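You operate a simulated robot arm through the tools that you are given. There is no shell and no other tool. Be economical: measure what you need, move in short steps, check, and stop when the job is done.

Carry out the task below with a simulated two-armed robot. There is one attempt and no reset: what you move stays moved.

JOB
Load two stacks on the long tray and shut it in the cabinet.
Fine: the green stack in cell No 1, the orange one in No 3; carry it level in both hands, square on the sliding shelf of the glass-top cabinet, stacks upright. Set down upright: what you pick out. Where these are worked on the way, their far stop is far enough and under half their travel is too little: sliding shelf.

It is judged by the outcome, as a careful person would: the job done as asked, and still so three seconds after it is handed in. It fails if anything else is knocked over, pushed out of place, dropped, spilled or broken.

ROBOT AND FRAMES
Two 7-joint arms with two-finger parallel grippers on one trunk, on a base that drives. Base frame: it is fixed to the floor where the robot stands at the start and does not move with it; the origin is under the middle of the robot, x ahead of it, y to its left, z up. Readings come in m, degrees, newtons and seconds.
The left shoulder is at the start at [0.05, 0.165, 1.18], the right one opposite. With the tool pointing down near the work surface each hand reaches from about 0.2 to 0.68 m from the robot's upright axis, wherever it stands, measured 20 degrees to its own side. Places, roughly: cell No 1 of the long tray [0.5, -0.4, 0.9]; cell No 3 of the long tray [0.5, -0.7, 0.9]; sliding shelf [0.8, -1.6, 0.9]; sliding shelf of the glass-top cabinet [0.7, -1.6, 0.9]. Payload 3.91 kg a hand.
The TCP of each hand is the grasp point between the finger pads, 0.03 m short of the fingertips. In the tool frame z runs along the fingers and y along their closing line. Largest opening 0.11 m; finger width 0.02, thickness 0.01; the body of the gripper, 0.048 by 0.112 m, starts 0.055 m behind the TCP.
Orientation is that of the tool frame in the base frame, as a unit quaternion [x, y, z, w]. With the fingers straight down and closing along the base's y, the tool's x points along the base's -x, its y along +y and its z along -z.

CONTROLS
- The arms move only by the tool send_rows. It takes "left_motion", "right_motion" or both (then of equal length, played together; a hand with none holds still); each is text: rows parted by semicolons, each of 7 numbers parted by spaces: the shift along the tool's x, y, z in m, then the turn, a rotation vector about the tool's x, y, z in degrees, then the opening in per cent of the stroke, from 0 (shut) to 100 (fully open). In form: x y z rx ry rz claw; .... A call has 1 to 10 rows; each row is the pose to reach, as a shift and turn from the pose commanded when the call began, along the tool's axes at that moment. A row lasts 0.2 s, in which the tool goes at most 0.05 m and 8.6 degrees; a call with a longer step from one row to the next is refused whole, and so is a gripper value outside its range. A pose out of reach is approached as far as the arm can. The call stops where the force on the tool passes 40 N (or 10 N more than at its start, if that is more) or the arm is blocked; 0.2 s more then pass. Each finger travels about 0.045 m/s and halts on what it meets, pressing with about 24 N; the grip force reading is that of the motor and also rises with nothing between the fingers. The clock runs only during rows and for 0.2 s after the last one: add rows that repeat a pose to give the fingers time. It gives the time, the measured TCP pose, the force on the tool (base axes), the opening and the grip force at its end, in the units of the frame above (readings bear some noise), with the torque about the TCP (base axes, N m) and any sound that the robot's microphone picked up.
- Cameras (640 x 400 px; columns grow to the right, rows downward): "scene" is now at [0.1105, -0.0393, 1.3488]; the picture's right is [-0.44, -0.90, 0.00], its down [-0.61, 0.30, -0.74] and it looks along [0.66, -0.33, -0.68] (base axes); focal length 247 px, centre (320, 200). "left" rides on the left gripper at [0.073, -0.017, -0.103] in its tool frame; the picture's right is [0.23, 0.97, 0.00], its down [-0.76, 0.18, -0.62] and it looks along [-0.61, 0.14, 0.78] (tool axes); focal length 222 px, centre (320, 200). "right" rides on the right gripper at [0.072, 0.017, -0.103] in its tool frame; the picture's right is [-0.23, 0.97, 0.00], its down [-0.76, -0.18, -0.62] and it looks along [-0.61, -0.14, 0.78] (tool axes); focal length 222 px, centre (320, 200). There is no depth. A picture from a camera that has moved, and an enlarged one, comes with that camera's place and axes in the base frame and with its lens. The place of the scene camera against the robot may be out by one fixed shift of up to 0.012 m in any direction.
- camera(camera): a new picture of that camera. No time passes.
- slide_trunk(by): slides the trunk up (or, below 0, down) by that many m; the arms and the scene camera ride with it, the base frame stays. It gives what a move gives, with no picture.
- roll_base(legs): drives the robot by 1 to 6 legs, each [ahead, left, turn to the left] in m, m and degrees, along the robot's own axes; the way and the turn of a leg run together, so that a leg with both is an arc; at most 1.5 m and 180 degrees a leg. The arms and the cameras ride along, it lands a little off, and it stops where it bumps. It gives what a move gives.
- head_to(pan, tilt): turns the head with the scene camera to pan (to the left, within 80 degrees either way) and tilt (down, from -29 to 69), counted from straight ahead of the robot. It gives what a move gives.
- enlarge(camera, box): a new picture of the part [left, top, right, bottom] of that camera's present view, enlarged. No time passes.
- sign_off(): hands the job in; it is judged then, once.

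Work in short steps. Places have to be worked out from the pictures, the camera data and where the tool is seen: move nearer, look again, correct. Check each grasp and each placing, and mend what went wrong. You have 120 turns and 108 pictures in all, those below and enlarged ones among them. Open the grippers and draw the arms clear of the work before you hand the job in, unless the task says otherwise; then end with one line.

The tools are called after "Emit:" by a JSON object that holds its "method" and its "body". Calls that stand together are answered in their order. send_rows: Moves the arms, as the interface text tells. Its arguments: {"type":"object","properties":{"left_motion":{"type":"string"},"right_motion":{"type":"string"}},"required":[]} The other tools are called the same way: slide_trunk (by) slides the trunk up or down; roll_base (legs) drives the base; head_to (pan, tilt) turns the head that bears the scene camera; camera (camera) takes a picture; enlarge (camera, box) takes an enlarged picture of a part of a camera's view; sign_off () hands the job in.

At the start:

```text
time_s: 0.0
left_eef_pos: [0.4149, -0.032, 1.1171]
left_tcp_rot: [0.0, 1.0, -0.001, 0.0]
left_force: [0.5, 0.7, 0.8]
left_moment: [-0.01, -0.01, -0.01]
left_finger_gap: 0.1098
left_grasp_force: 0.0
right_eef_pos: [0.2516, -0.3771, 1.1646]
right_tcp_rot: [0.0, 1.0, 0.0, 0.0]
right_force: [0.8, -0.5, -0.6]
right_moment: [0.0, -0.02, -0.02]
right_finger_gap: 0.1101
right_grasp_force: 0.0
trunk travel left (down, up): [-0.4, 0.103]
robot x, y, heading: [0.0019, -0.0015, 0.0]
head pan, tilt: [-26.3, 42.6]
```

scene: 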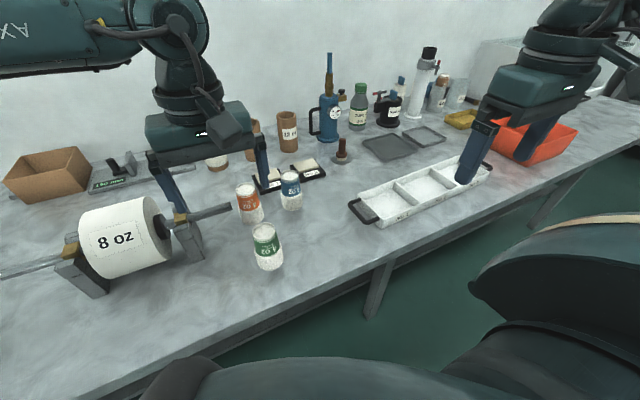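
right: 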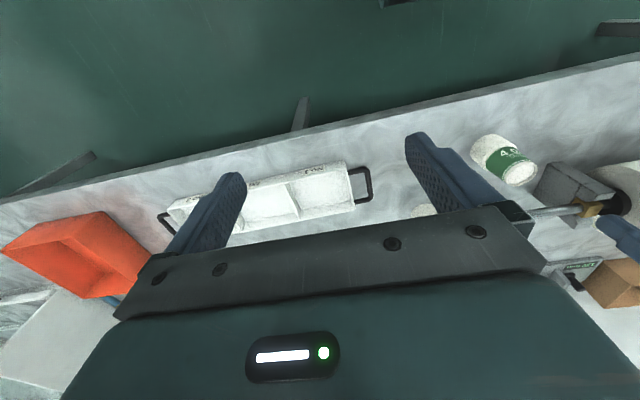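
left: 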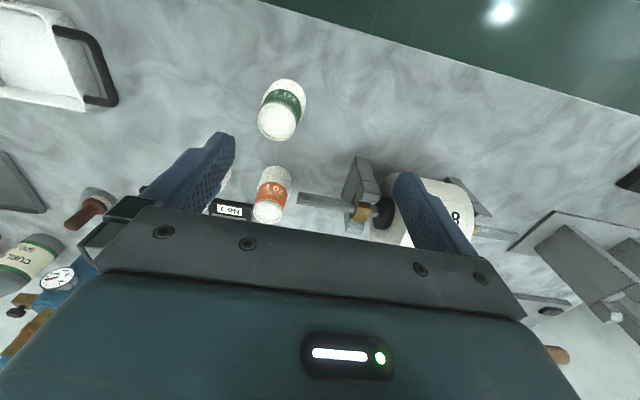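

I see three small labelled stacks (green, orange, blue) and a long tray with handles. I'll take close-ups of both first.

Emit:
{"method": "enlarge", "body": {"camera": "scene", "box": [200, 150, 360, 290]}}

Emit:
{"method": "enlarge", "body": {"camera": "scene", "box": [340, 130, 520, 240]}}

Emit:
{"method": "head_to", "body": {"pan": -65, "tilt": 20}}

Emit:
{"method": "camera", "body": {"camera": "scene"}}

```text
2.86 times, centred on (280, 220) of scene
camera zoom: at [0.1105, -0.0393, 1.3488], right [-0.44, -0.9, 0.0], down [-0.61, 0.3, -0.74], along [0.66, -0.33, -0.68], focal length 705 px, centre (434, 143)
```

zoom: 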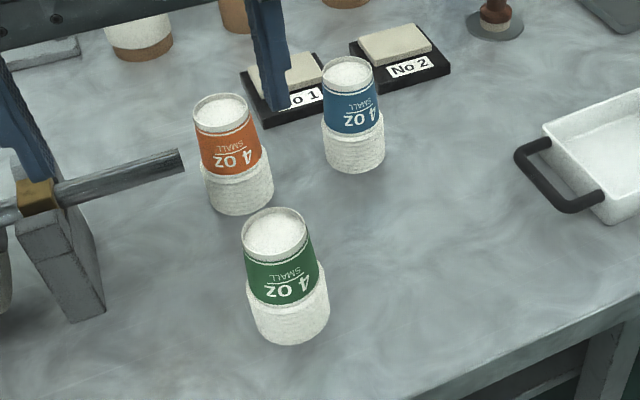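

```text
3.56 times, centred on (430, 185) of scene
camera zoom: at [0.1105, -0.0393, 1.3488], right [-0.44, -0.9, 0.0], down [-0.61, 0.3, -0.74], along [0.66, -0.33, -0.68], focal length 877 px, centre (-71, 253)
```

zoom: 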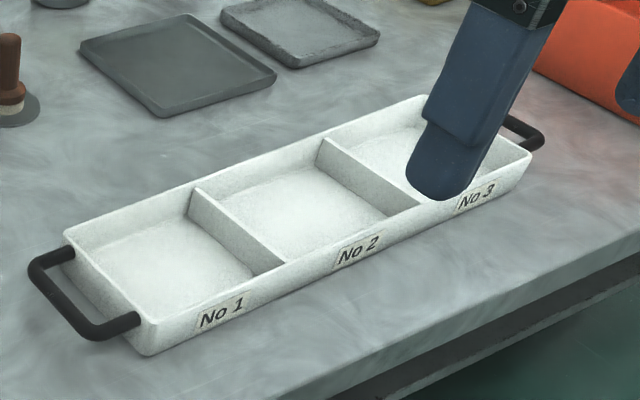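

```text
time_s: 1.1
left_eef_pos: [0.4153, -0.0328, 1.117]
left_tcp_rot: [-0.002, 1.0, 0.0, 0.001]
left_force: [0.3, -0.5, 0.1]
left_moment: [0.0, 0.01, 0.0]
left_finger_gap: 0.11
left_grasp_force: 0.1
right_eef_pos: [0.2513, -0.3766, 1.164]
right_tcp_rot: [0.0, 1.0, 0.0, 0.001]
right_force: [0.0, -0.1, 0.6]
right_moment: [-0.02, -0.01, -0.01]
right_finger_gap: 0.1101
right_grasp_force: 0.0
trunk travel left (down, up): [-0.4, 0.103]
robot x, y, heading: [-0.0003, 0.0018, 0.1]
head pan, tilt: [-65.0, 20.0]
```

```text
102 pictures are left
camera scene: at [0.0753, -0.0869, 1.3841], right [-0.91, -0.42, 0.0], down [-0.14, 0.31, -0.94], along [0.4, -0.85, -0.34], focal length 247 px, centre (320, 200)
```

scene: 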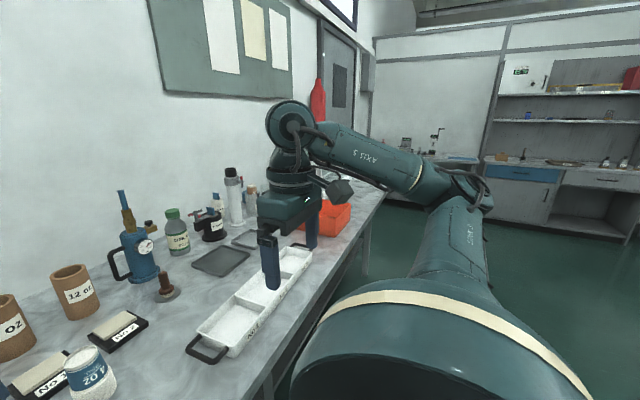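

I place green at about (0.45,-0.08), orange at (0.60,-0.08) with a rod end close on its left, and tray cells 1 and 3 at about (0.485,-0.45) and (0.49,-0.745). I'll move the left hand over green and look.

Emit:
{"method": "send_rows", "body": {"left_motion": "-0.017 -0.024 0.02 0 0 0 100; -0.035 -0.047 0.045 0 0 0 100"}}

Emit:
{"method": "camera", "body": {"camera": "left"}}

Emit:
{"method": "head_to", "body": {"pan": -15, "tilt": 45}}

Emit:
{"method": "camera", "body": {"camera": "scene"}}

```text
time_s: 1.6
left_eef_pos: [0.4502, -0.0792, 1.0741]
left_tcp_rot: [-0.001, 1.0, 0.0, 0.0]
left_force: [-0.1, 1.1, -0.3]
left_moment: [0.04, 0.0, -0.01]
left_finger_gap: 0.1103
left_grasp_force: 0.1
right_eef_pos: [0.2512, -0.3779, 1.1661]
right_tcp_rot: [0.0, 1.0, 0.0, 0.0]
right_force: [0.2, 0.2, 0.8]
right_moment: [-0.01, 0.0, -0.01]
right_finger_gap: 0.1102
right_grasp_force: 0.1
trunk travel left (down, up): [-0.4, 0.103]
robot x, y, heading: [-0.0004, -0.0024, -0.1]
head pan, tilt: [-65.0, 20.0]
```

```text
101 pictures are left
camera left: at [0.3777, -0.0965, 1.176], right [-0.23, 0.97, 0.0], down [0.76, 0.18, 0.62], along [0.61, 0.14, -0.78], focal length 222 px, centre (320, 200)
```

left: 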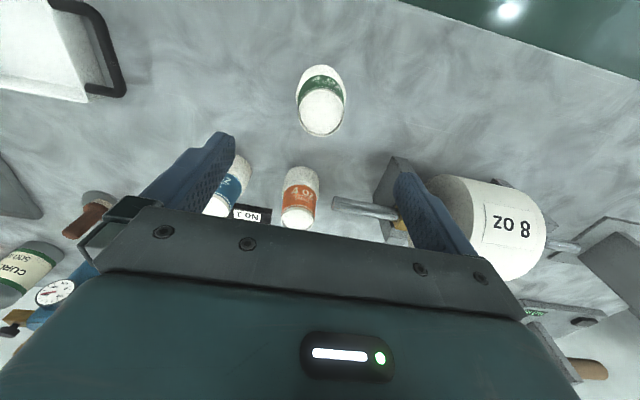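

```text
time_s: 2.8
left_eef_pos: [0.4494, -0.0774, 1.0746]
left_tcp_rot: [-0.001, 1.0, 0.0, 0.0]
left_force: [-0.2, -0.1, 0.0]
left_moment: [-0.02, 0.04, -0.04]
left_finger_gap: 0.1099
left_grasp_force: 0.0
right_eef_pos: [0.2501, -0.378, 1.1638]
right_tcp_rot: [0.001, 1.0, 0.0, 0.0]
right_force: [0.3, 0.2, -0.6]
right_moment: [-0.02, 0.01, -0.02]
right_finger_gap: 0.1102
right_grasp_force: 0.0
trunk travel left (down, up): [-0.4, 0.103]
robot x, y, heading: [-0.0017, 0.0036, -0.0]
head pan, tilt: [-15.0, 45.0]
```

```text
100 pictures are left
camera scene: at [0.1144, -0.0236, 1.3455], right [-0.26, -0.97, 0.0], down [-0.68, 0.18, -0.71], along [0.68, -0.18, -0.71], focal length 247 px, centre (320, 200)
```

scene: 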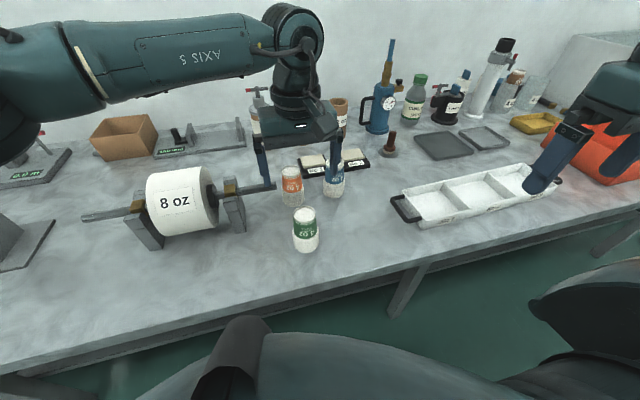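

The left camera puts green's axis at about (0.447,-0.080) with its top near z 0.947. I'll go down in two stages and check on the way.

Emit:
{"method": "send_rows", "body": {"left_motion": "0.002 -0.002 0.045 0 0 0 100; 0.003 -0.003 0.085 0 0 0 100"}}

Emit:
{"method": "camera", "body": {"camera": "left"}}

Emit:
{"method": "enlarge", "body": {"camera": "scene", "box": [220, 130, 380, 270]}}

```text
time_s: 3.4
left_eef_pos: [0.4477, -0.0803, 0.9867]
left_tcp_rot: [-0.001, 1.0, 0.0, 0.001]
left_force: [0.0, 0.1, -0.1]
left_moment: [0.0, 0.03, 0.02]
left_finger_gap: 0.1098
left_grasp_force: 0.0
right_eef_pos: [0.25, -0.3777, 1.1653]
right_tcp_rot: [0.001, 1.0, 0.0, -0.001]
right_force: [-0.2, -0.2, 0.8]
right_moment: [-0.01, -0.02, -0.02]
right_finger_gap: 0.11
right_grasp_force: 0.0
trunk travel left (down, up): [-0.4, 0.103]
robot x, y, heading: [-0.0017, -0.0002, -0.0]
head pan, tilt: [-15.0, 45.0]
```

```text
99 pictures are left
camera left: at [0.3742, -0.0991, 1.0882], right [-0.23, 0.97, 0.0], down [0.76, 0.18, 0.62], along [0.61, 0.14, -0.78], focal length 222 px, centre (320, 200)
```

left: 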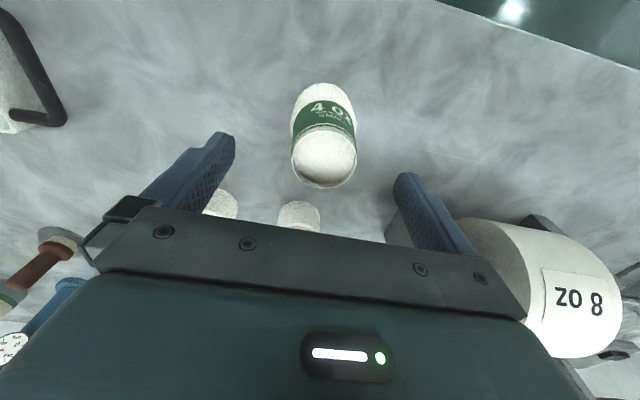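

```text
2.86 times, centred on (300, 200) of scene
camera zoom: at [0.1146, -0.0236, 1.3455], right [-0.26, -0.97, 0.0], down [-0.68, 0.18, -0.71], along [0.68, -0.18, -0.71], focal length 705 px, centre (377, 200)
```

zoom: 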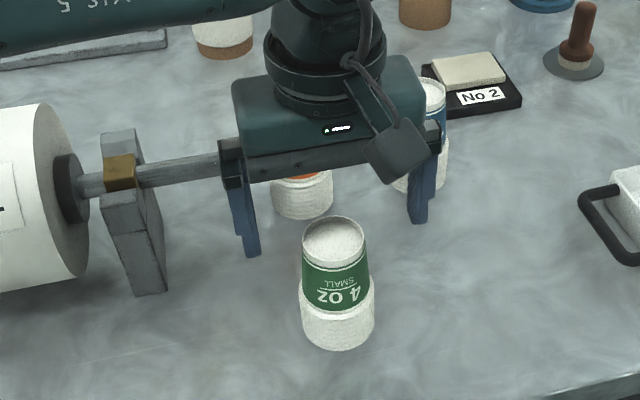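

Aligned, so I go down to z≈0.905 and close.

Emit:
{"method": "send_rows", "body": {"left_motion": "-0.002 0 0.04 0 0 0 100; -0.003 0 0.082 0 0 0 100"}}

Emit:
{"method": "camera", "body": {"camera": "left"}}

```text
time_s: 4.0
left_eef_pos: [0.4495, -0.082, 0.9032]
left_tcp_rot: [-0.002, 1.0, 0.0, 0.001]
left_force: [0.1, 0.7, 0.3]
left_moment: [0.01, 0.0, -0.01]
left_finger_gap: 0.1099
left_grasp_force: 0.1
right_eef_pos: [0.2512, -0.3785, 1.1646]
right_tcp_rot: [0.0, 1.0, 0.0, 0.0]
right_force: [-0.1, 1.2, -0.2]
right_moment: [0.03, 0.02, 0.02]
right_finger_gap: 0.1098
right_grasp_force: 0.0
trunk travel left (down, up): [-0.4, 0.103]
robot x, y, heading: [0.002, 0.0042, -0.1]
head pan, tilt: [-15.0, 45.0]
```

```text
97 pictures are left
camera left: at [0.3777, -0.0993, 1.0055], right [-0.23, 0.97, 0.0], down [0.76, 0.18, 0.62], along [0.61, 0.14, -0.78], focal length 222 px, centre (320, 200)
```

left: 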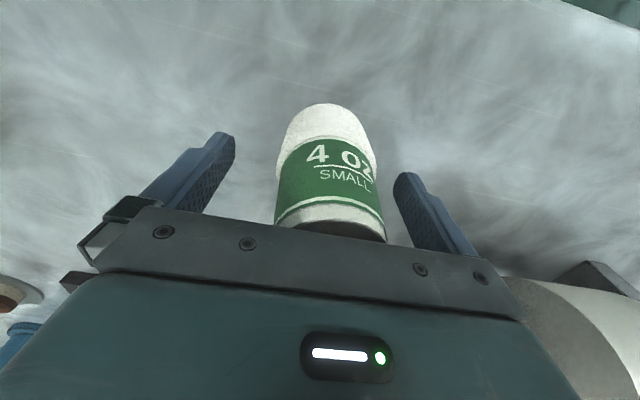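

Fingers straddle the stack; closing.

Emit:
{"method": "send_rows", "body": {"left_motion": "0 0 0 0 0 0 70; 0 0 0 0 0 0 50; 0 0 0 0 0 0 40; 0 0 0 0 0 0 40; 0 0 0 0 0 0 40"}}

```text
time_s: 5.2
left_eef_pos: [0.4509, -0.0823, 0.9022]
left_tcp_rot: [-0.001, 1.0, 0.0, 0.0]
left_force: [0.2, -0.3, 0.0]
left_moment: [-0.01, -0.03, 0.0]
left_finger_gap: 0.0584
left_grasp_force: 24.1
right_eef_pos: [0.2518, -0.3775, 1.1646]
right_tcp_rot: [0.0, 1.0, 0.0, -0.001]
right_force: [0.8, -0.3, 0.5]
right_moment: [0.03, -0.01, 0.0]
right_finger_gap: 0.1101
right_grasp_force: 0.0
trunk travel left (down, up): [-0.4, 0.103]
robot x, y, heading: [0.0027, -0.0026, 0.2]
head pan, tilt: [-15.0, 45.0]
```

Gripped at 0.058 m with 24 N. I lift and look.

Emit:
{"method": "send_rows", "body": {"left_motion": "0 0 -0.03 0 0 0 40; 0 0 -0.07 0 0 0 40; 0 0 -0.11 0 0 0 40; 0 0 -0.14 0 0 0 40"}}

Emit:
{"method": "camera", "body": {"camera": "left"}}

Emit:
{"method": "enlarge", "body": {"camera": "scene", "box": [220, 100, 420, 270]}}

```text
time_s: 6.2
left_eef_pos: [0.4511, -0.0822, 1.0458]
left_tcp_rot: [-0.001, 1.0, 0.0, 0.0]
left_force: [-0.6, -0.3, -1.1]
left_moment: [0.04, 0.0, -0.02]
left_finger_gap: 0.0584
left_grasp_force: 24.1
right_eef_pos: [0.2511, -0.3779, 1.1652]
right_tcp_rot: [0.0, 1.0, 0.0, 0.0]
right_force: [0.0, -0.1, 0.1]
right_moment: [0.01, 0.01, -0.03]
right_finger_gap: 0.1102
right_grasp_force: 0.1
trunk travel left (down, up): [-0.4, 0.103]
robot x, y, heading: [0.0029, 0.0014, -0.0]
head pan, tilt: [-15.0, 45.0]
```

```text
96 pictures are left
camera left: at [0.378, -0.0996, 1.1482], right [-0.23, 0.97, 0.0], down [0.76, 0.18, 0.62], along [0.61, 0.14, -0.78], focal length 222 px, centre (320, 200)
```

left: 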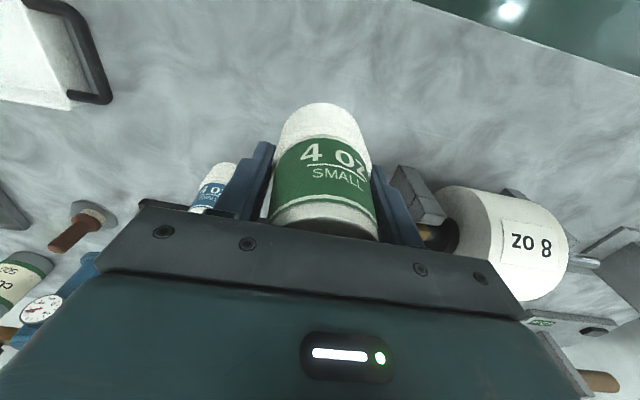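

```text
2.35 times, centred on (320, 185) of scene
camera zoom: at [0.1143, -0.0235, 1.3454], right [-0.26, -0.97, 0.0], down [-0.68, 0.18, -0.71], along [0.68, -0.18, -0.71], focal length 580 px, centre (320, 235)
```

zoom: 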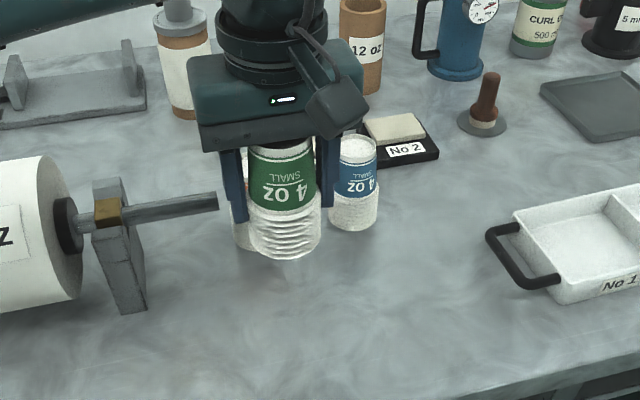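

The whole stack came up and is held. I roll the base 0.37 m to the right to bring it beside cell No 1.

Emit:
{"method": "roll_base", "body": {"legs": [[0, -0.37, 0]]}}

Emit:
{"method": "head_to", "body": {"pan": -15, "tilt": 50}}

Emit:
{"method": "camera", "body": {"camera": "scene"}}

Emit:
{"method": "camera", "body": {"camera": "left"}}

Emit:
{"method": "camera", "body": {"camera": "right"}}

```text
time_s: 8.6
left_eef_pos: [0.4495, -0.4522, 1.0446]
left_tcp_rot: [0.0, 1.0, 0.0, -0.001]
left_force: [0.0, -0.2, -0.6]
left_moment: [-0.01, 0.02, -0.03]
left_finger_gap: 0.0585
left_grasp_force: 23.9
right_eef_pos: [0.2487, -0.7476, 1.1637]
right_tcp_rot: [0.0, 1.0, 0.0, 0.002]
right_force: [0.0, -0.6, -0.5]
right_moment: [0.02, 0.01, 0.0]
right_finger_gap: 0.1099
right_grasp_force: 0.1
trunk travel left (down, up): [-0.4, 0.103]
robot x, y, heading: [-0.0003, -0.3669, -0.4]
head pan, tilt: [-15.0, 45.0]
```

```text
time_s: 9.2
left_eef_pos: [0.4499, -0.4515, 1.0451]
left_tcp_rot: [0.001, 1.0, 0.0, 0.0]
left_force: [0.2, -0.2, 0.2]
left_moment: [0.02, 0.02, 0.02]
left_finger_gap: 0.0583
left_grasp_force: 24.3
right_eef_pos: [0.249, -0.7476, 1.1634]
right_tcp_rot: [0.002, 1.0, -0.001, 0.0]
right_force: [-0.1, 0.2, -0.5]
right_moment: [-0.01, -0.01, -0.04]
right_finger_gap: 0.1101
right_grasp_force: 0.0
trunk travel left (down, up): [-0.4, 0.103]
robot x, y, heading: [-0.0025, -0.3692, -0.4]
head pan, tilt: [-15.0, 50.0]
```

```text
94 pictures are left
camera scene: at [0.1096, -0.3921, 1.3386], right [-0.26, -0.96, 0.0], down [-0.74, 0.2, -0.64], along [0.62, -0.17, -0.77], focal length 247 px, centre (320, 200)
```

scene: 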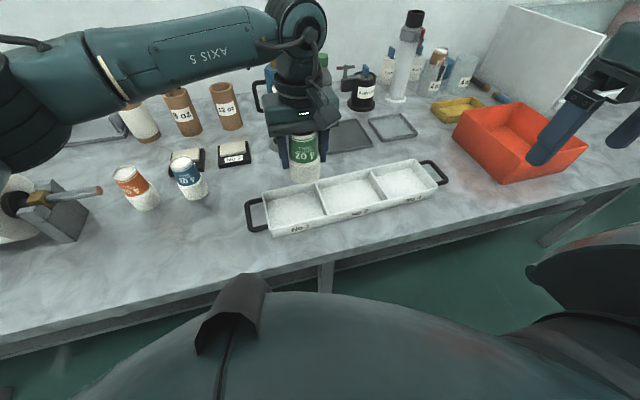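

```text
93 pictures are left
camera left: at [0.3772, -0.4703, 1.1477], right [-0.23, 0.97, 0.0], down [0.76, 0.18, 0.62], along [0.61, 0.14, -0.78], focal length 222 px, centre (320, 200)
```

left: 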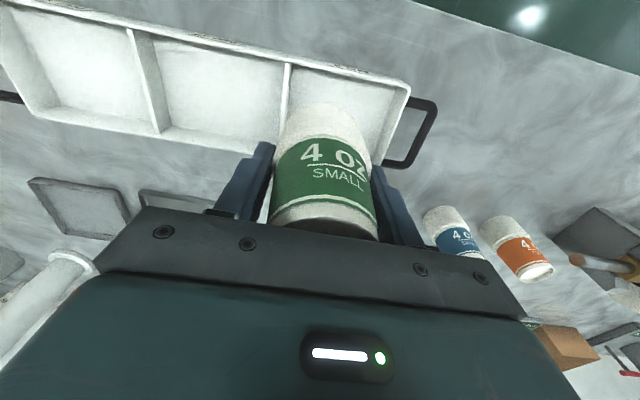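

```text
92 pictures are left
camera right: at [0.1771, -0.7316, 1.2681], right [0.23, 0.97, 0.0], down [0.76, -0.18, 0.62], along [0.61, -0.14, -0.78], focal length 222 px, centre (320, 200)
```

right: 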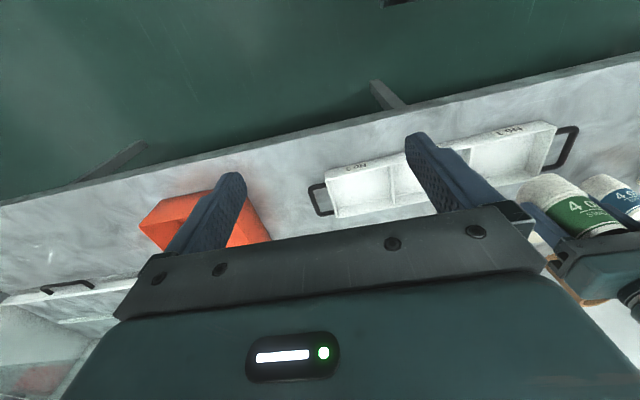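

The tray is seen well now. I take a close-up to fix the cell 1 corners.

Emit:
{"method": "enlarge", "body": {"camera": "scene", "box": [230, 120, 460, 260]}}

Emit:
{"method": "enlarge", "body": {"camera": "left", "box": [0, 0, 450, 200]}}

```text
2.78 times, centred on (345, 190) of scene
camera zoom: at [0.1096, -0.3921, 1.3386], right [-0.26, -0.96, 0.0], down [-0.74, 0.2, -0.64], along [0.62, -0.17, -0.77], focal length 686 px, centre (250, 228)
```

zoom: 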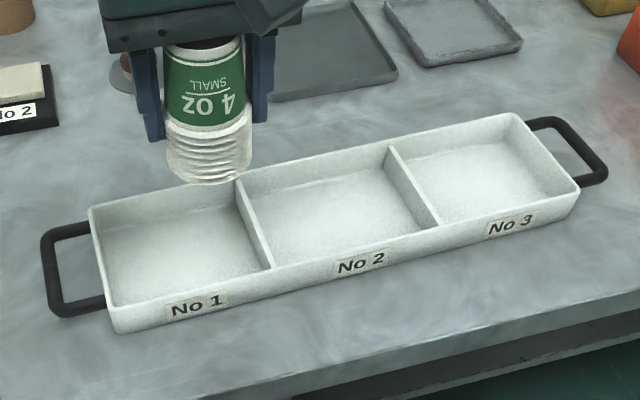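

```text
1.42 times, centred on (225, 100) of left
camera zoom: at [0.3772, -0.4703, 1.1477], right [-0.23, 0.97, 0.0], down [0.76, 0.18, 0.62], along [0.61, 0.14, -0.78], focal length 316 px, centre (455, 342)
```

zoom: 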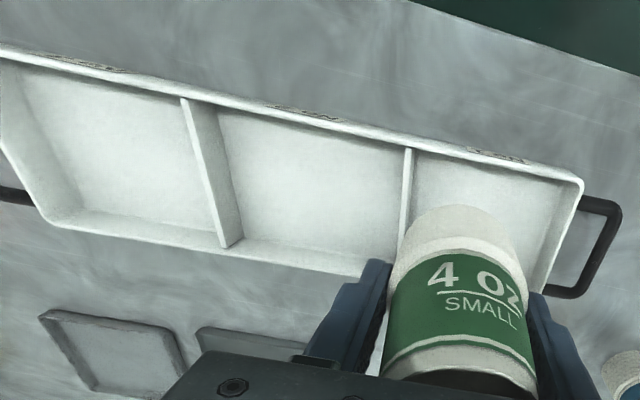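

Cell 1's centre comes out at about (0.467,-0.431) from both cameras. I shift over it and lower to just above the rim.

Emit:
{"method": "send_rows", "body": {"left_motion": "-0.009 0.01 0.01 0 0 0 40; -0.017 0.0205 0.03 0 0 0 40; -0.017 0.0205 0.07 0 0 0 40; -0.017 0.0205 0.09 0 0 0 40"}}

Emit:
{"method": "camera", "body": {"camera": "left"}}

Emit:
{"method": "enlarge", "body": {"camera": "scene", "box": [230, 120, 390, 260]}}

```text
time_s: 10.2
left_eef_pos: [0.4666, -0.4311, 0.9546]
left_tcp_rot: [0.0, 1.0, 0.0, 0.0]
left_force: [-0.1, -0.1, -0.5]
left_moment: [0.0, 0.03, 0.01]
left_finger_gap: 0.0584
left_grasp_force: 24.1
right_eef_pos: [0.2489, -0.7474, 1.165]
right_tcp_rot: [0.001, 1.0, 0.0, -0.001]
right_force: [0.3, 0.1, 0.3]
right_moment: [-0.02, 0.0, 0.0]
right_finger_gap: 0.11
right_grasp_force: 0.1
trunk travel left (down, up): [-0.4, 0.103]
robot x, y, heading: [0.002, -0.3744, -0.2]
head pan, tilt: [-15.0, 50.0]
```

```text
89 pictures are left
camera left: at [0.3934, -0.4488, 1.0569], right [-0.23, 0.97, 0.0], down [0.76, 0.18, 0.62], along [0.61, 0.14, -0.78], focal length 222 px, centre (320, 200)
```

left: 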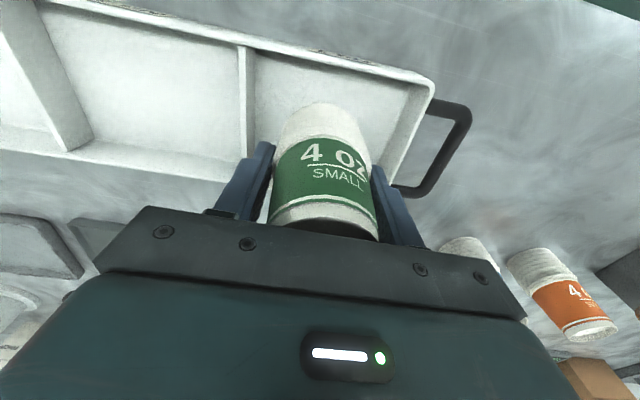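

```text
2.86 times, centred on (310, 190) of scene
camera zoom: at [0.1097, -0.3921, 1.3385], right [-0.26, -0.96, 0.0], down [-0.74, 0.2, -0.64], along [0.62, -0.17, -0.77], focal length 705 px, centre (349, 229)
```

zoom: 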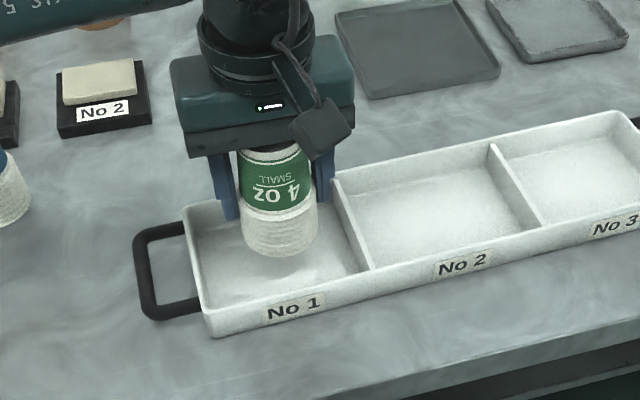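

Centred over cell 1. I lower gently until it touches.

Emit:
{"method": "send_rows", "body": {"left_motion": "0 0 0.025 0 0 0 40; 0 0 0.036 0 0 0 40; 0 0 0.04 0 0 0 40; 0 0 0.043 0 0 0 40; 0 0 0.046 0 0 0 40"}}

```text
time_s: 11.4
left_eef_pos: [0.4677, -0.4331, 0.91]
left_tcp_rot: [0.001, 1.0, -0.001, -0.001]
left_force: [0.6, -0.4, -0.4]
left_moment: [0.0, 0.0, -0.01]
left_finger_gap: 0.058
left_grasp_force: 24.4
right_eef_pos: [0.2487, -0.7476, 1.1646]
right_tcp_rot: [0.002, 1.0, 0.0, 0.0]
right_force: [0.4, 0.0, 0.2]
right_moment: [0.0, 0.01, -0.03]
right_finger_gap: 0.1101
right_grasp_force: 0.1
trunk travel left (down, up): [-0.4, 0.103]
robot x, y, heading: [-0.0018, -0.369, -0.1]
head pan, tilt: [-15.0, 50.0]
```

No contact yet; a few millimetres more.

Emit:
{"method": "send_rows", "body": {"left_motion": "0 0 0.002 0 0 0 40; 0 0 0.004 0 0 0 40; 0 0 0.005 0 0 0 40; 0 0 0.006 0 0 0 40"}}

Emit:
{"method": "enlarge", "body": {"camera": "scene", "box": [250, 140, 370, 250]}}

```text
time_s: 12.4
left_eef_pos: [0.4659, -0.4335, 0.9062]
left_tcp_rot: [0.0, 1.0, -0.001, 0.002]
left_force: [0.4, 3.4, 24.3]
left_moment: [0.21, 0.18, 0.07]
left_finger_gap: 0.0585
left_grasp_force: 23.7
right_eef_pos: [0.2466, -0.7473, 1.1655]
right_tcp_rot: [0.001, 1.0, 0.0, 0.001]
right_force: [-0.6, 1.2, -0.6]
right_moment: [-0.02, 0.02, 0.0]
right_finger_gap: 0.1099
right_grasp_force: 0.0
trunk travel left (down, up): [-0.4, 0.103]
robot x, y, heading: [-0.0016, -0.3679, -0.3]
head pan, tilt: [-15.0, 50.0]
```

```text
3.64 times, centred on (310, 195) of scene
camera zoom: at [0.1076, -0.3915, 1.339], right [-0.26, -0.96, 0.0], down [-0.74, 0.2, -0.64], along [0.62, -0.17, -0.76], focal length 897 px, centre (356, 218)
```

zoom: 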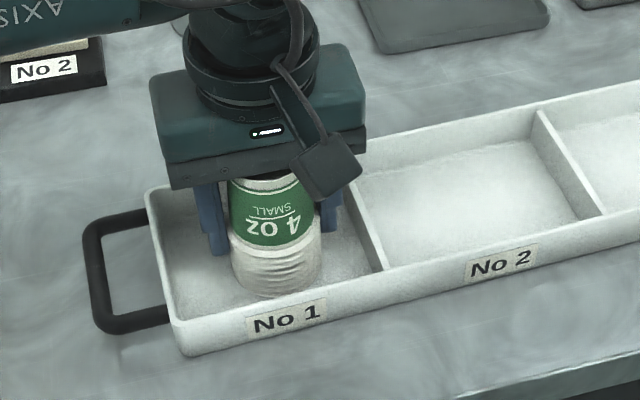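

It has touched down (24 N). I ease up slightly, open in a limited way, and rise.

Emit:
{"method": "send_rows", "body": {"left_motion": "0 0 -0.002 0 0 0 50; 0 0 -0.002 0 0 0 65; 0 0 -0.002 0 0 0 76; 0 0 -0.002 0 0 0 76; 0 0 -0.04 0 0 0 76; 0 0 -0.09 0 0 0 76; 0 0 -0.13 0 0 0 76; 0 0 -0.17 0 0 0 90; 0 0 -0.19 0 0 0 100"}}

Emit:
{"method": "camera", "body": {"camera": "left"}}

Emit:
{"method": "enlarge", "body": {"camera": "scene", "box": [230, 120, 460, 260]}}

```text
time_s: 14.4
left_eef_pos: [0.466, -0.4329, 1.0944]
left_tcp_rot: [0.002, 1.0, 0.0, 0.001]
left_force: [-0.1, 0.3, 0.1]
left_moment: [-0.04, -0.01, -0.01]
left_finger_gap: 0.1098
left_grasp_force: 0.1
right_eef_pos: [0.2493, -0.7474, 1.1645]
right_tcp_rot: [0.001, 1.0, 0.001, -0.001]
right_force: [-0.4, 0.3, -1.5]
right_moment: [-0.02, 0.02, 0.01]
right_finger_gap: 0.11
right_grasp_force: 0.1
trunk travel left (down, up): [-0.4, 0.103]
robot x, y, heading: [0.0014, -0.3689, 0.1]
head pan, tilt: [-15.0, 50.0]
```

```text
86 pictures are left
camera left: at [0.3938, -0.4504, 1.196], right [-0.23, 0.97, 0.0], down [0.76, 0.18, 0.62], along [0.61, 0.14, -0.78], focal length 222 px, centre (320, 200)
```

left: 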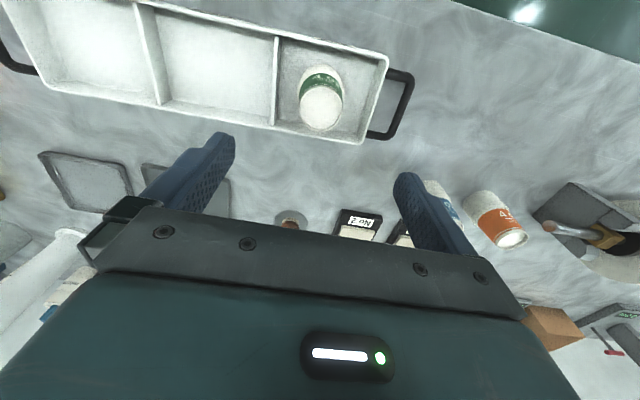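

```text
2.78 times, centred on (345, 190) of scene
camera zoom: at [0.1095, -0.3922, 1.3385], right [-0.26, -0.96, 0.0], down [-0.74, 0.2, -0.64], along [0.62, -0.17, -0.77], focal length 686 px, centre (250, 228)
```

zoom: 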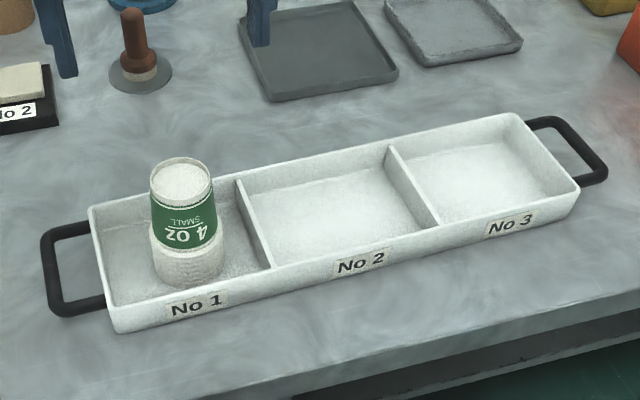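

Green stands upright in cell 1. I roll back to fetch orange, then turn the left hand 90° so the fingers close along x, clear of the rod end.

Emit:
{"method": "roll_base", "body": {"legs": [[0, 0.37, 0]]}}

Emit:
{"method": "send_rows", "body": {"left_motion": "-0.013 0 0 0 0 -8.5 100; -0.026 0 0 0 0 -17 100; -0.04 0 0 0 0 -25.5 100; -0.053 0 0 0 0 -34 100; -0.066 0 0 0 0 -42 100; -0.08 0 0 0 0 -50 100; -0.093 0 0 0 0 -58 100; -0.106 0 0 0 0 -66 100; -0.12 -0.007 0 0 0 -74 100; -0.134 -0.015 0 0 0 -82 100"}}

Emit:
{"method": "send_rows", "body": {"left_motion": "0 0 0 0 0 -8 100; 0 0 0 0 0 -8 100"}}

Emit:
{"method": "camera", "body": {"camera": "left"}}

Emit:
{"method": "head_to", "body": {"pan": -5, "tilt": 40}}

Emit:
{"method": "camera", "body": {"camera": "scene"}}

```text
time_s: 16.8
left_eef_pos: [0.4703, -0.0624, 1.0932]
left_tcp_rot: [0.003, 1.0, -0.001, 0.001]
left_force: [-0.2, 0.2, 0.5]
left_moment: [-0.03, -0.01, -0.01]
left_finger_gap: 0.1101
left_grasp_force: 0.0
right_eef_pos: [0.2489, -0.3747, 1.1647]
right_tcp_rot: [0.003, 1.0, 0.0, 0.001]
right_force: [-0.6, 0.4, 0.5]
right_moment: [-0.03, -0.02, 0.02]
right_finger_gap: 0.1097
right_grasp_force: 0.1
trunk travel left (down, up): [-0.4, 0.103]
robot x, y, heading: [0.0009, 0.0048, -0.4]
head pan, tilt: [-15.0, 50.0]
```

```text
time_s: 19.0
left_eef_pos: [0.5611, -0.0765, 1.0962]
left_tcp_rot: [-0.654, 0.756, -0.001, 0.0]
left_force: [-0.7, -1.0, 0.4]
left_moment: [0.02, 0.0, 0.02]
left_finger_gap: 0.11
left_grasp_force: 0.0
left hand out of reach, approached as far as the arm can: row 9, 10
right_eef_pos: [0.2469, -0.3782, 1.1644]
right_tcp_rot: [0.005, 1.0, 0.001, 0.001]
right_force: [-0.5, 0.1, -0.1]
right_moment: [0.08, 0.0, 0.02]
right_finger_gap: 0.1099
right_grasp_force: 0.0
trunk travel left (down, up): [-0.4, 0.103]
robot x, y, heading: [0.0023, 0.0044, -0.5]
head pan, tilt: [-15.0, 50.0]
```

```text
time_s: 19.6
left_eef_pos: [0.5641, -0.0724, 1.0953]
left_tcp_rot: [-0.706, 0.709, 0.001, -0.001]
left_force: [-0.1, 0.3, 0.5]
left_moment: [0.01, 0.01, 0.0]
left_finger_gap: 0.1102
left_grasp_force: 0.1
right_eef_pos: [0.25, -0.3758, 1.1644]
right_tcp_rot: [0.003, 1.0, 0.0, 0.0]
right_force: [-0.1, -0.1, -0.1]
right_moment: [-0.02, -0.01, -0.01]
right_finger_gap: 0.1102
right_grasp_force: 0.1
trunk travel left (down, up): [-0.4, 0.103]
robot x, y, heading: [-0.0005, 0.0068, -0.3]
head pan, tilt: [-15.0, 50.0]
```

```text
84 pictures are left
camera left: at [0.579, -0.1461, 1.1975], right [-0.97, -0.22, 0.0], down [-0.17, 0.76, 0.62], along [-0.14, 0.61, -0.78], focal length 222 px, centre (320, 200)
```

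left: 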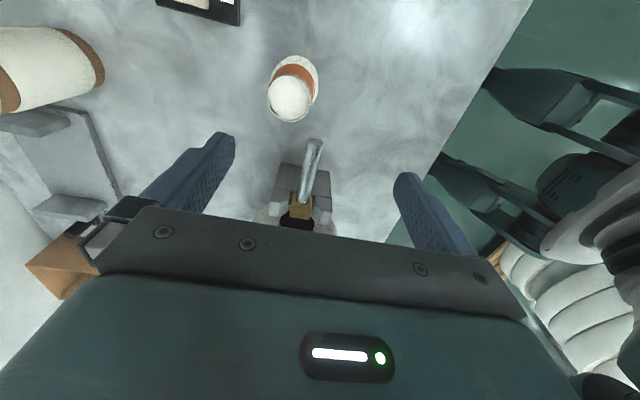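

```text
time_s: 20.4
left_eef_pos: [0.5627, -0.0726, 1.0946]
left_tcp_rot: [-0.705, 0.71, 0.0, 0.001]
left_force: [0.1, 1.5, 0.7]
left_moment: [0.0, 0.01, -0.01]
left_finger_gap: 0.1098
left_grasp_force: 0.2
right_eef_pos: [0.2482, -0.3753, 1.1646]
right_tcp_rot: [0.003, 1.0, 0.0, 0.0]
right_force: [0.4, 0.1, 0.8]
right_moment: [-0.03, -0.02, -0.03]
right_finger_gap: 0.11
right_grasp_force: 0.0
trunk travel left (down, up): [-0.4, 0.103]
robot x, y, heading: [0.0034, 0.0033, -0.5]
head pan, tilt: [-5.0, 40.0]
```

```text
83 pictures are left
camera scene: at [0.122, -0.007, 1.3527], right [-0.1, -1.0, 0.0], down [-0.64, 0.06, -0.77], along [0.76, -0.07, -0.64], focal length 247 px, centre (320, 200)
```

scene: 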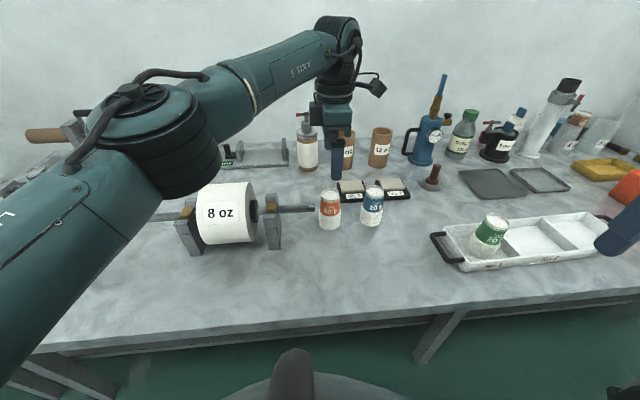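

Orange's axis is about (0.597,-0.080). The hand is reach-limited at this height, so I lower it clear of things and see where it goes.

Emit:
{"method": "send_rows", "body": {"left_motion": "0 0 0.04 0 0 0 100; 0 0 0.075 0 0 0 100; 0 0 0.075 0 0 0 100"}}

```text
time_s: 21.1
left_eef_pos: [0.5644, -0.0716, 1.0208]
left_tcp_rot: [-0.705, 0.709, -0.001, 0.001]
left_force: [-0.6, 0.2, 0.0]
left_moment: [0.01, -0.02, -0.01]
left_finger_gap: 0.1096
left_grasp_force: 0.0
right_eef_pos: [0.2486, -0.375, 1.1637]
right_tcp_rot: [0.003, 1.0, -0.001, 0.0]
right_force: [1.0, 0.4, -1.2]
right_moment: [-0.02, 0.02, 0.02]
right_finger_gap: 0.1102
right_grasp_force: 0.1
trunk travel left (down, up): [-0.4, 0.103]
robot x, y, heading: [-0.0003, 0.0041, -0.5]
head pan, tilt: [-5.0, 40.0]
```

The command follows the real pose. Now I shift +0.033 in x and -0.008 in y.

Emit:
{"method": "send_rows", "body": {"left_motion": "0.004 -0.017 0 0 0 0 100; 0.008 -0.033 0 0 0 0 100; 0.008 -0.033 0.02 0 0 0 100"}}

Emit:
{"method": "camera", "body": {"camera": "left"}}

```text
time_s: 21.9
left_eef_pos: [0.5801, -0.0732, 1.0116]
left_tcp_rot: [-0.705, 0.709, -0.001, 0.001]
left_force: [-0.3, 0.1, 0.2]
left_moment: [0.02, -0.05, 0.02]
left_finger_gap: 0.1098
left_grasp_force: 0.0
left hand out of reach, approached as far as the arm can: row 2, 3
right_eef_pos: [0.249, -0.3761, 1.1646]
right_tcp_rot: [0.005, 1.0, 0.0, 0.0]
right_force: [0.0, 0.6, 0.2]
right_moment: [-0.03, -0.03, 0.0]
right_finger_gap: 0.11
right_grasp_force: 0.1
trunk travel left (down, up): [-0.4, 0.103]
robot x, y, heading: [0.0015, 0.0007, -0.5]
head pan, tilt: [-5.0, 40.0]
```

```text
82 pictures are left
camera left: at [0.5956, -0.1452, 1.1149], right [-0.98, -0.22, 0.0], down [-0.17, 0.76, 0.62], along [-0.14, 0.61, -0.78], focal length 222 px, centre (320, 200)
```

left: 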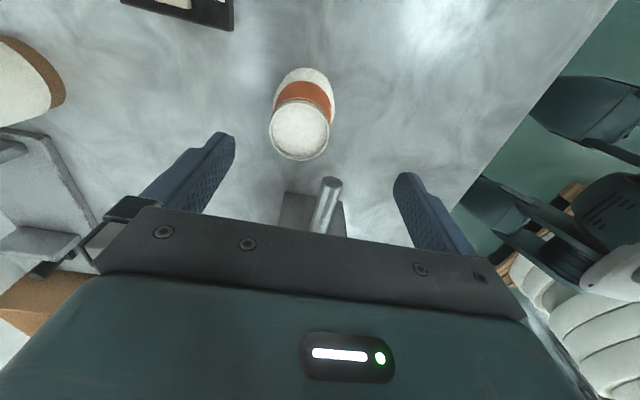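

Still at the reach limit. I raise a bit and roll the base right 0.15 m so orange lies more on the left arm's side, then bring the hand back over.

Emit:
{"method": "send_rows", "body": {"left_motion": "0 0 -0.03 0 0 0 100; 0 0.03 -0.06 0 0 0 100"}}

Emit:
{"method": "roll_base", "body": {"legs": [[0, -0.15, 0.4]]}}

Emit:
{"method": "send_rows", "body": {"left_motion": "-0.045 -0.01 0 0 0 0 100; -0.09 -0.025 0.01 0 0 0 100; -0.12 -0.04 0.03 0 0 0 100; -0.14 -0.045 0.06 0 0 0 100; -0.14 -0.045 0.06 0 0 0 100"}}

```text
time_s: 22.6
left_eef_pos: [0.5475, -0.0692, 1.0742]
left_tcp_rot: [-0.705, 0.709, -0.002, 0.0]
left_force: [-0.3, 0.7, 1.0]
left_moment: [-0.01, -0.03, 0.02]
left_finger_gap: 0.1098
left_grasp_force: 0.0
right_eef_pos: [0.2491, -0.375, 1.1642]
right_tcp_rot: [0.003, 1.0, 0.0, 0.0]
right_force: [-0.1, -0.1, 0.4]
right_moment: [0.01, -0.04, 0.01]
right_finger_gap: 0.1098
right_grasp_force: 0.1
trunk travel left (down, up): [-0.4, 0.103]
robot x, y, heading: [0.0063, 0.0044, -0.5]
head pan, tilt: [-5.0, 40.0]
```

```text
time_s: 23.9
left_eef_pos: [0.547, -0.2167, 1.0744]
left_tcp_rot: [0.708, -0.706, -0.001, 0.0]
left_force: [-0.4, -1.0, -0.3]
left_moment: [0.01, -0.02, 0.01]
left_finger_gap: 0.11
left_grasp_force: 0.1
right_eef_pos: [0.2519, -0.5226, 1.1646]
right_tcp_rot: [0.0, 1.0, 0.0, 0.0]
right_force: [0.2, -0.7, -1.3]
right_moment: [0.0, 0.02, -0.02]
right_finger_gap: 0.1102
right_grasp_force: 0.0
trunk travel left (down, up): [-0.4, 0.103]
robot x, y, heading: [0.0002, -0.1466, -0.2]
head pan, tilt: [-5.0, 40.0]
```

```text
time_s: 25.1
left_eef_pos: [0.5912, -0.073, 1.0141]
left_tcp_rot: [0.707, -0.707, 0.001, -0.001]
left_force: [0.2, 0.2, 0.9]
left_moment: [-0.02, -0.01, -0.01]
left_finger_gap: 0.1099
left_grasp_force: 0.2
right_eef_pos: [0.2514, -0.5232, 1.1648]
right_tcp_rot: [0.0, 1.0, -0.001, 0.0]
right_force: [1.0, 0.1, -0.9]
right_moment: [0.01, -0.03, -0.01]
right_finger_gap: 0.1102
right_grasp_force: 0.0
trunk travel left (down, up): [-0.4, 0.103]
robot x, y, heading: [0.0047, -0.1428, 0.0]
head pan, tilt: [-5.0, 40.0]
```

In reach now. I refine the offset, lower a little, and look.

Emit:
{"method": "send_rows", "body": {"left_motion": "0.006 -0.007 0.005 0 0 0 100; 0.006 -0.007 0.028 0 0 0 100"}}

Emit:
{"method": "camera", "body": {"camera": "left"}}

Emit:
{"method": "enlarge", "body": {"camera": "scene", "box": [180, 100, 380, 260]}}

```text
time_s: 25.7
left_eef_pos: [0.6013, -0.0793, 0.9854]
left_tcp_rot: [0.708, -0.706, 0.001, 0.001]
left_force: [0.3, -0.2, -0.2]
left_moment: [0.01, 0.02, 0.0]
left_finger_gap: 0.1102
left_grasp_force: 0.1
right_eef_pos: [0.2511, -0.5216, 1.1648]
right_tcp_rot: [0.001, 1.0, 0.0, -0.001]
right_force: [0.0, -0.2, -0.2]
right_moment: [-0.02, -0.02, 0.01]
right_finger_gap: 0.11
right_grasp_force: 0.0
trunk travel left (down, up): [-0.4, 0.103]
robot x, y, heading: [0.0027, -0.1436, 0.1]
head pan, tilt: [-5.0, 40.0]
```

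```text
81 pictures are left
camera left: at [0.6171, -0.152, 1.088], right [-0.97, -0.23, 0.0], down [-0.18, 0.76, 0.62], along [-0.14, 0.61, -0.78], focal length 222 px, centre (320, 200)
```

left: 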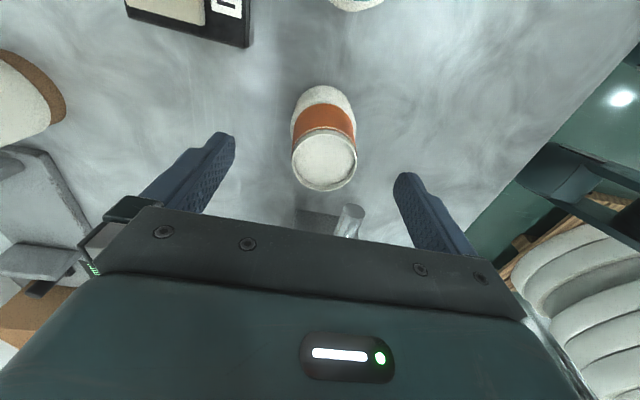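

```text
2.50 times, centred on (280, 180) of scene
camera zoom: at [0.1217, -0.1546, 1.3527], right [-0.09, -1.0, 0.0], down [-0.64, 0.06, -0.77], along [0.76, -0.07, -0.64], focal length 617 px, centre (420, 250)
```

zoom: 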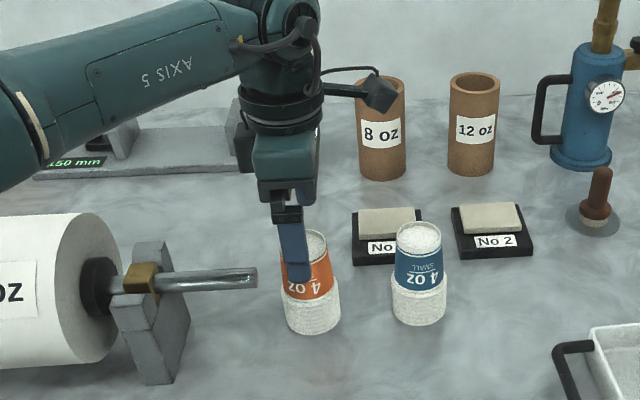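

Same geometry as with green before its grasp. I descend and close.

Emit:
{"method": "send_rows", "body": {"left_motion": "0 0.001 0.04 0 0 0 100; 0 0.001 0.082 0 0 0 100; 0 0.001 0.082 0 0 0 70; 0 0.001 0.082 0 0 0 50; 0 0.001 0.082 0 0 0 40; 0 0.001 0.082 0 0 0 40; 0 0.001 0.082 0 0 0 40"}}

Emit:
{"method": "camera", "body": {"camera": "left"}}

```text
time_s: 27.3
left_eef_pos: [0.5975, -0.0789, 0.9048]
left_tcp_rot: [0.707, -0.707, -0.001, 0.001]
left_force: [0.2, 0.0, -0.9]
left_moment: [0.05, 0.0, 0.0]
left_finger_gap: 0.0585
left_grasp_force: 23.7
right_eef_pos: [0.2518, -0.5232, 1.1643]
right_tcp_rot: [0.001, 1.0, 0.0, 0.0]
right_force: [1.3, 0.0, 0.7]
right_moment: [-0.03, -0.01, 0.0]
right_finger_gap: 0.1103
right_grasp_force: 0.1
trunk travel left (down, up): [-0.4, 0.103]
robot x, y, heading: [0.0029, -0.1499, 0.1]
head pan, tilt: [-5.0, 40.0]
```

```text
79 pictures are left
camera left: at [0.6139, -0.1525, 1.0073], right [-0.97, -0.23, 0.0], down [-0.18, 0.76, 0.62], along [-0.14, 0.61, -0.78], focal length 222 px, centre (320, 200)
```

left: 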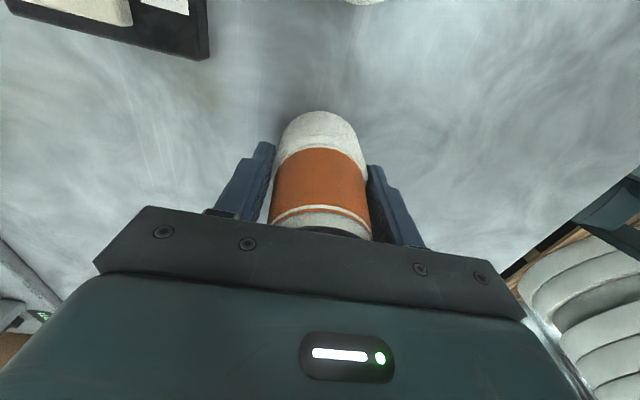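

Held at 0.0585 m. I lift 0.18 straight up, then turn back and retract to x≈0.48.

Emit:
{"method": "send_rows", "body": {"left_motion": "0 0 -0.03 0 0 0 40; 0 0 -0.07 0 0 0 40; 0 0 -0.11 0 0 0 40; 0 0.02 -0.14 0 0 0 40; 0 0.05 -0.16 0 0 0 40; 0 0.08 -0.18 0 0 0 40; 0 0.117 -0.18 0 0 0 40"}}

Emit:
{"method": "send_rows", "body": {"left_motion": "0 0 0 0 0 8.5 40; 0 0 0 0 0 17 40; 0 0 0 0 0 25.5 40; 0 0 0 0 0 34 40; 0 0 0 0 0 42 40; 0 0 0 0 0 50 40; 0 0 0 0 0 58 40; 0 0 0 0 0 66 40; 0 0 0 0 0 74 40; 0 0 0 0 0 82 40"}}

Emit:
{"method": "send_rows", "body": {"left_motion": "0 0 0 0 0 6 40; 0 0 0 0 0 6 40"}}

Emit:
{"method": "head_to", "body": {"pan": -15, "tilt": 50}}

Emit:
{"method": "camera", "body": {"camera": "scene"}}

```text
time_s: 28.9
left_eef_pos: [0.4812, -0.081, 1.0827]
left_tcp_rot: [0.708, -0.707, 0.001, 0.0]
left_force: [-0.2, -0.2, 0.0]
left_moment: [0.01, -0.01, -0.01]
left_finger_gap: 0.0584
left_grasp_force: 23.8
right_eef_pos: [0.2517, -0.5224, 1.1637]
right_tcp_rot: [0.0, 1.0, 0.0, 0.0]
right_force: [0.2, 0.2, -0.1]
right_moment: [0.02, -0.02, 0.02]
right_finger_gap: 0.1098
right_grasp_force: 0.0
trunk travel left (down, up): [-0.4, 0.103]
robot x, y, heading: [0.0001, -0.1476, 0.0]
head pan, tilt: [-5.0, 40.0]
```

```text
time_s: 31.1
left_eef_pos: [0.484, -0.0821, 1.0842]
left_tcp_rot: [-0.068, 0.998, -0.001, 0.0]
left_force: [0.2, 0.7, -0.2]
left_moment: [-0.01, -0.01, -0.03]
left_finger_gap: 0.0583
left_grasp_force: 23.7
right_eef_pos: [0.2507, -0.5227, 1.1642]
right_tcp_rot: [0.0, 1.0, 0.0, 0.0]
right_force: [0.7, 0.1, 1.3]
right_moment: [0.03, -0.02, -0.01]
right_finger_gap: 0.1099
right_grasp_force: 0.0
trunk travel left (down, up): [-0.4, 0.103]
robot x, y, heading: [0.0027, -0.1435, 0.0]
head pan, tilt: [-5.0, 40.0]
```

```text
time_s: 31.7
left_eef_pos: [0.4811, -0.0823, 1.084]
left_tcp_rot: [-0.017, 1.0, 0.0, 0.0]
left_force: [0.0, -0.6, -0.4]
left_moment: [-0.02, 0.02, 0.01]
left_finger_gap: 0.0584
left_grasp_force: 24.0
right_eef_pos: [0.2512, -0.5227, 1.1641]
right_tcp_rot: [0.0, 1.0, -0.001, 0.0]
right_force: [-0.5, -0.3, -0.9]
right_moment: [0.0, 0.03, -0.02]
right_finger_gap: 0.1099
right_grasp_force: 0.0
trunk travel left (down, up): [-0.4, 0.103]
robot x, y, heading: [0.0013, -0.1462, -0.3]
head pan, tilt: [-5.0, 40.0]
```

```text
time_s: 32.4
left_eef_pos: [0.4823, -0.082, 1.0855]
left_tcp_rot: [-0.018, 1.0, 0.0, 0.0]
left_force: [0.4, 0.6, -0.3]
left_moment: [0.03, -0.01, 0.0]
left_finger_gap: 0.0585
left_grasp_force: 23.6
right_eef_pos: [0.2515, -0.5231, 1.1646]
right_tcp_rot: [-0.001, 1.0, 0.0, 0.0]
right_force: [-0.2, -0.1, -0.2]
right_moment: [-0.01, 0.0, -0.02]
right_finger_gap: 0.1101
right_grasp_force: 0.0
trunk travel left (down, up): [-0.4, 0.103]
robot x, y, heading: [-0.0019, -0.1434, -0.1]
head pan, tilt: [-15.0, 50.0]
```

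```text
78 pictures are left
camera scene: at [0.1112, -0.1674, 1.3386], right [-0.26, -0.97, 0.0], down [-0.74, 0.2, -0.64], along [0.62, -0.17, -0.77], focal length 247 px, centre (320, 200)
```

scene: 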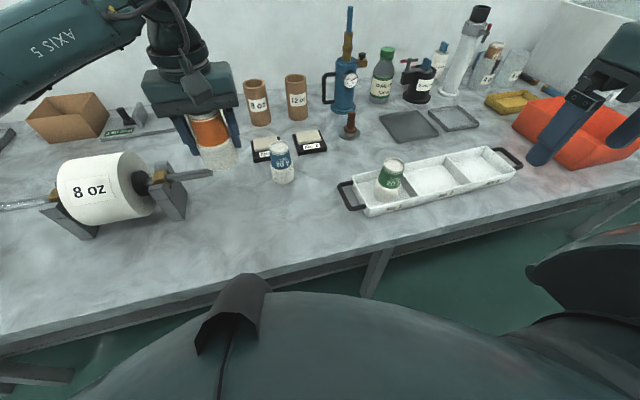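

Orange is held well and no neighbours were touched. I roll right 0.635 m to cell No 3.

Emit:
{"method": "roll_base", "body": {"legs": [[0, -0.635, 0]]}}

Emit:
{"method": "camera", "body": {"camera": "scene"}}

Emit:
{"method": "camera", "body": {"camera": "left"}}

```text
time_s: 36.0
left_eef_pos: [0.4789, -0.7234, 1.0837]
left_tcp_rot: [-0.014, 1.0, 0.001, 0.0]
left_force: [0.1, 0.4, -0.4]
left_moment: [-0.01, 0.0, 0.01]
left_finger_gap: 0.0583
left_grasp_force: 24.1
right_eef_pos: [0.246, -1.1632, 1.1646]
right_tcp_rot: [0.003, 1.0, -0.001, 0.0]
right_force: [0.5, 0.1, 0.0]
right_moment: [-0.01, 0.02, 0.0]
right_finger_gap: 0.1099
right_grasp_force: 0.1
trunk travel left (down, up): [-0.4, 0.103]
robot x, y, heading: [-0.0004, -0.7842, -0.3]
head pan, tilt: [-15.0, 50.0]
```

```text
77 pictures are left
camera scene: at [0.1087, -0.807, 1.3385], right [-0.27, -0.96, 0.0], down [-0.74, 0.2, -0.64], along [0.62, -0.17, -0.77], focal length 247 px, centre (320, 200)
```

scene: 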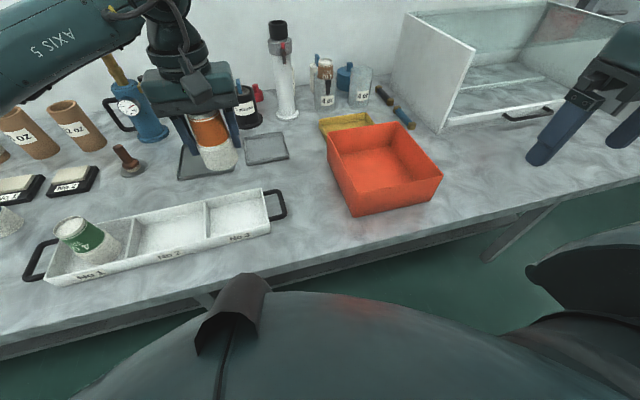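

```text
76 pictures are left
camera left: at [0.4079, -0.7434, 1.1867], right [-0.26, 0.97, 0.0], down [0.76, 0.2, 0.62], along [0.6, 0.16, -0.78], focal length 222 px, centre (320, 200)
```

left: 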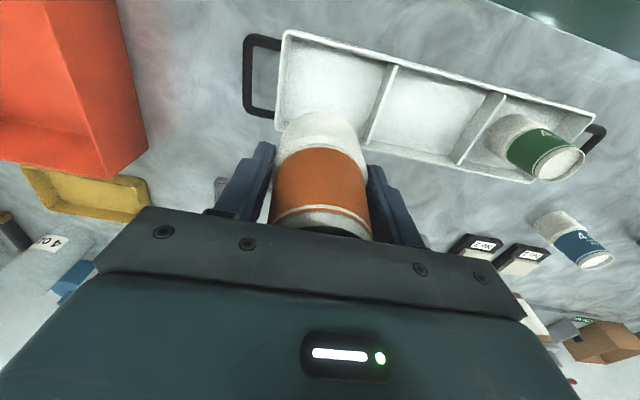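

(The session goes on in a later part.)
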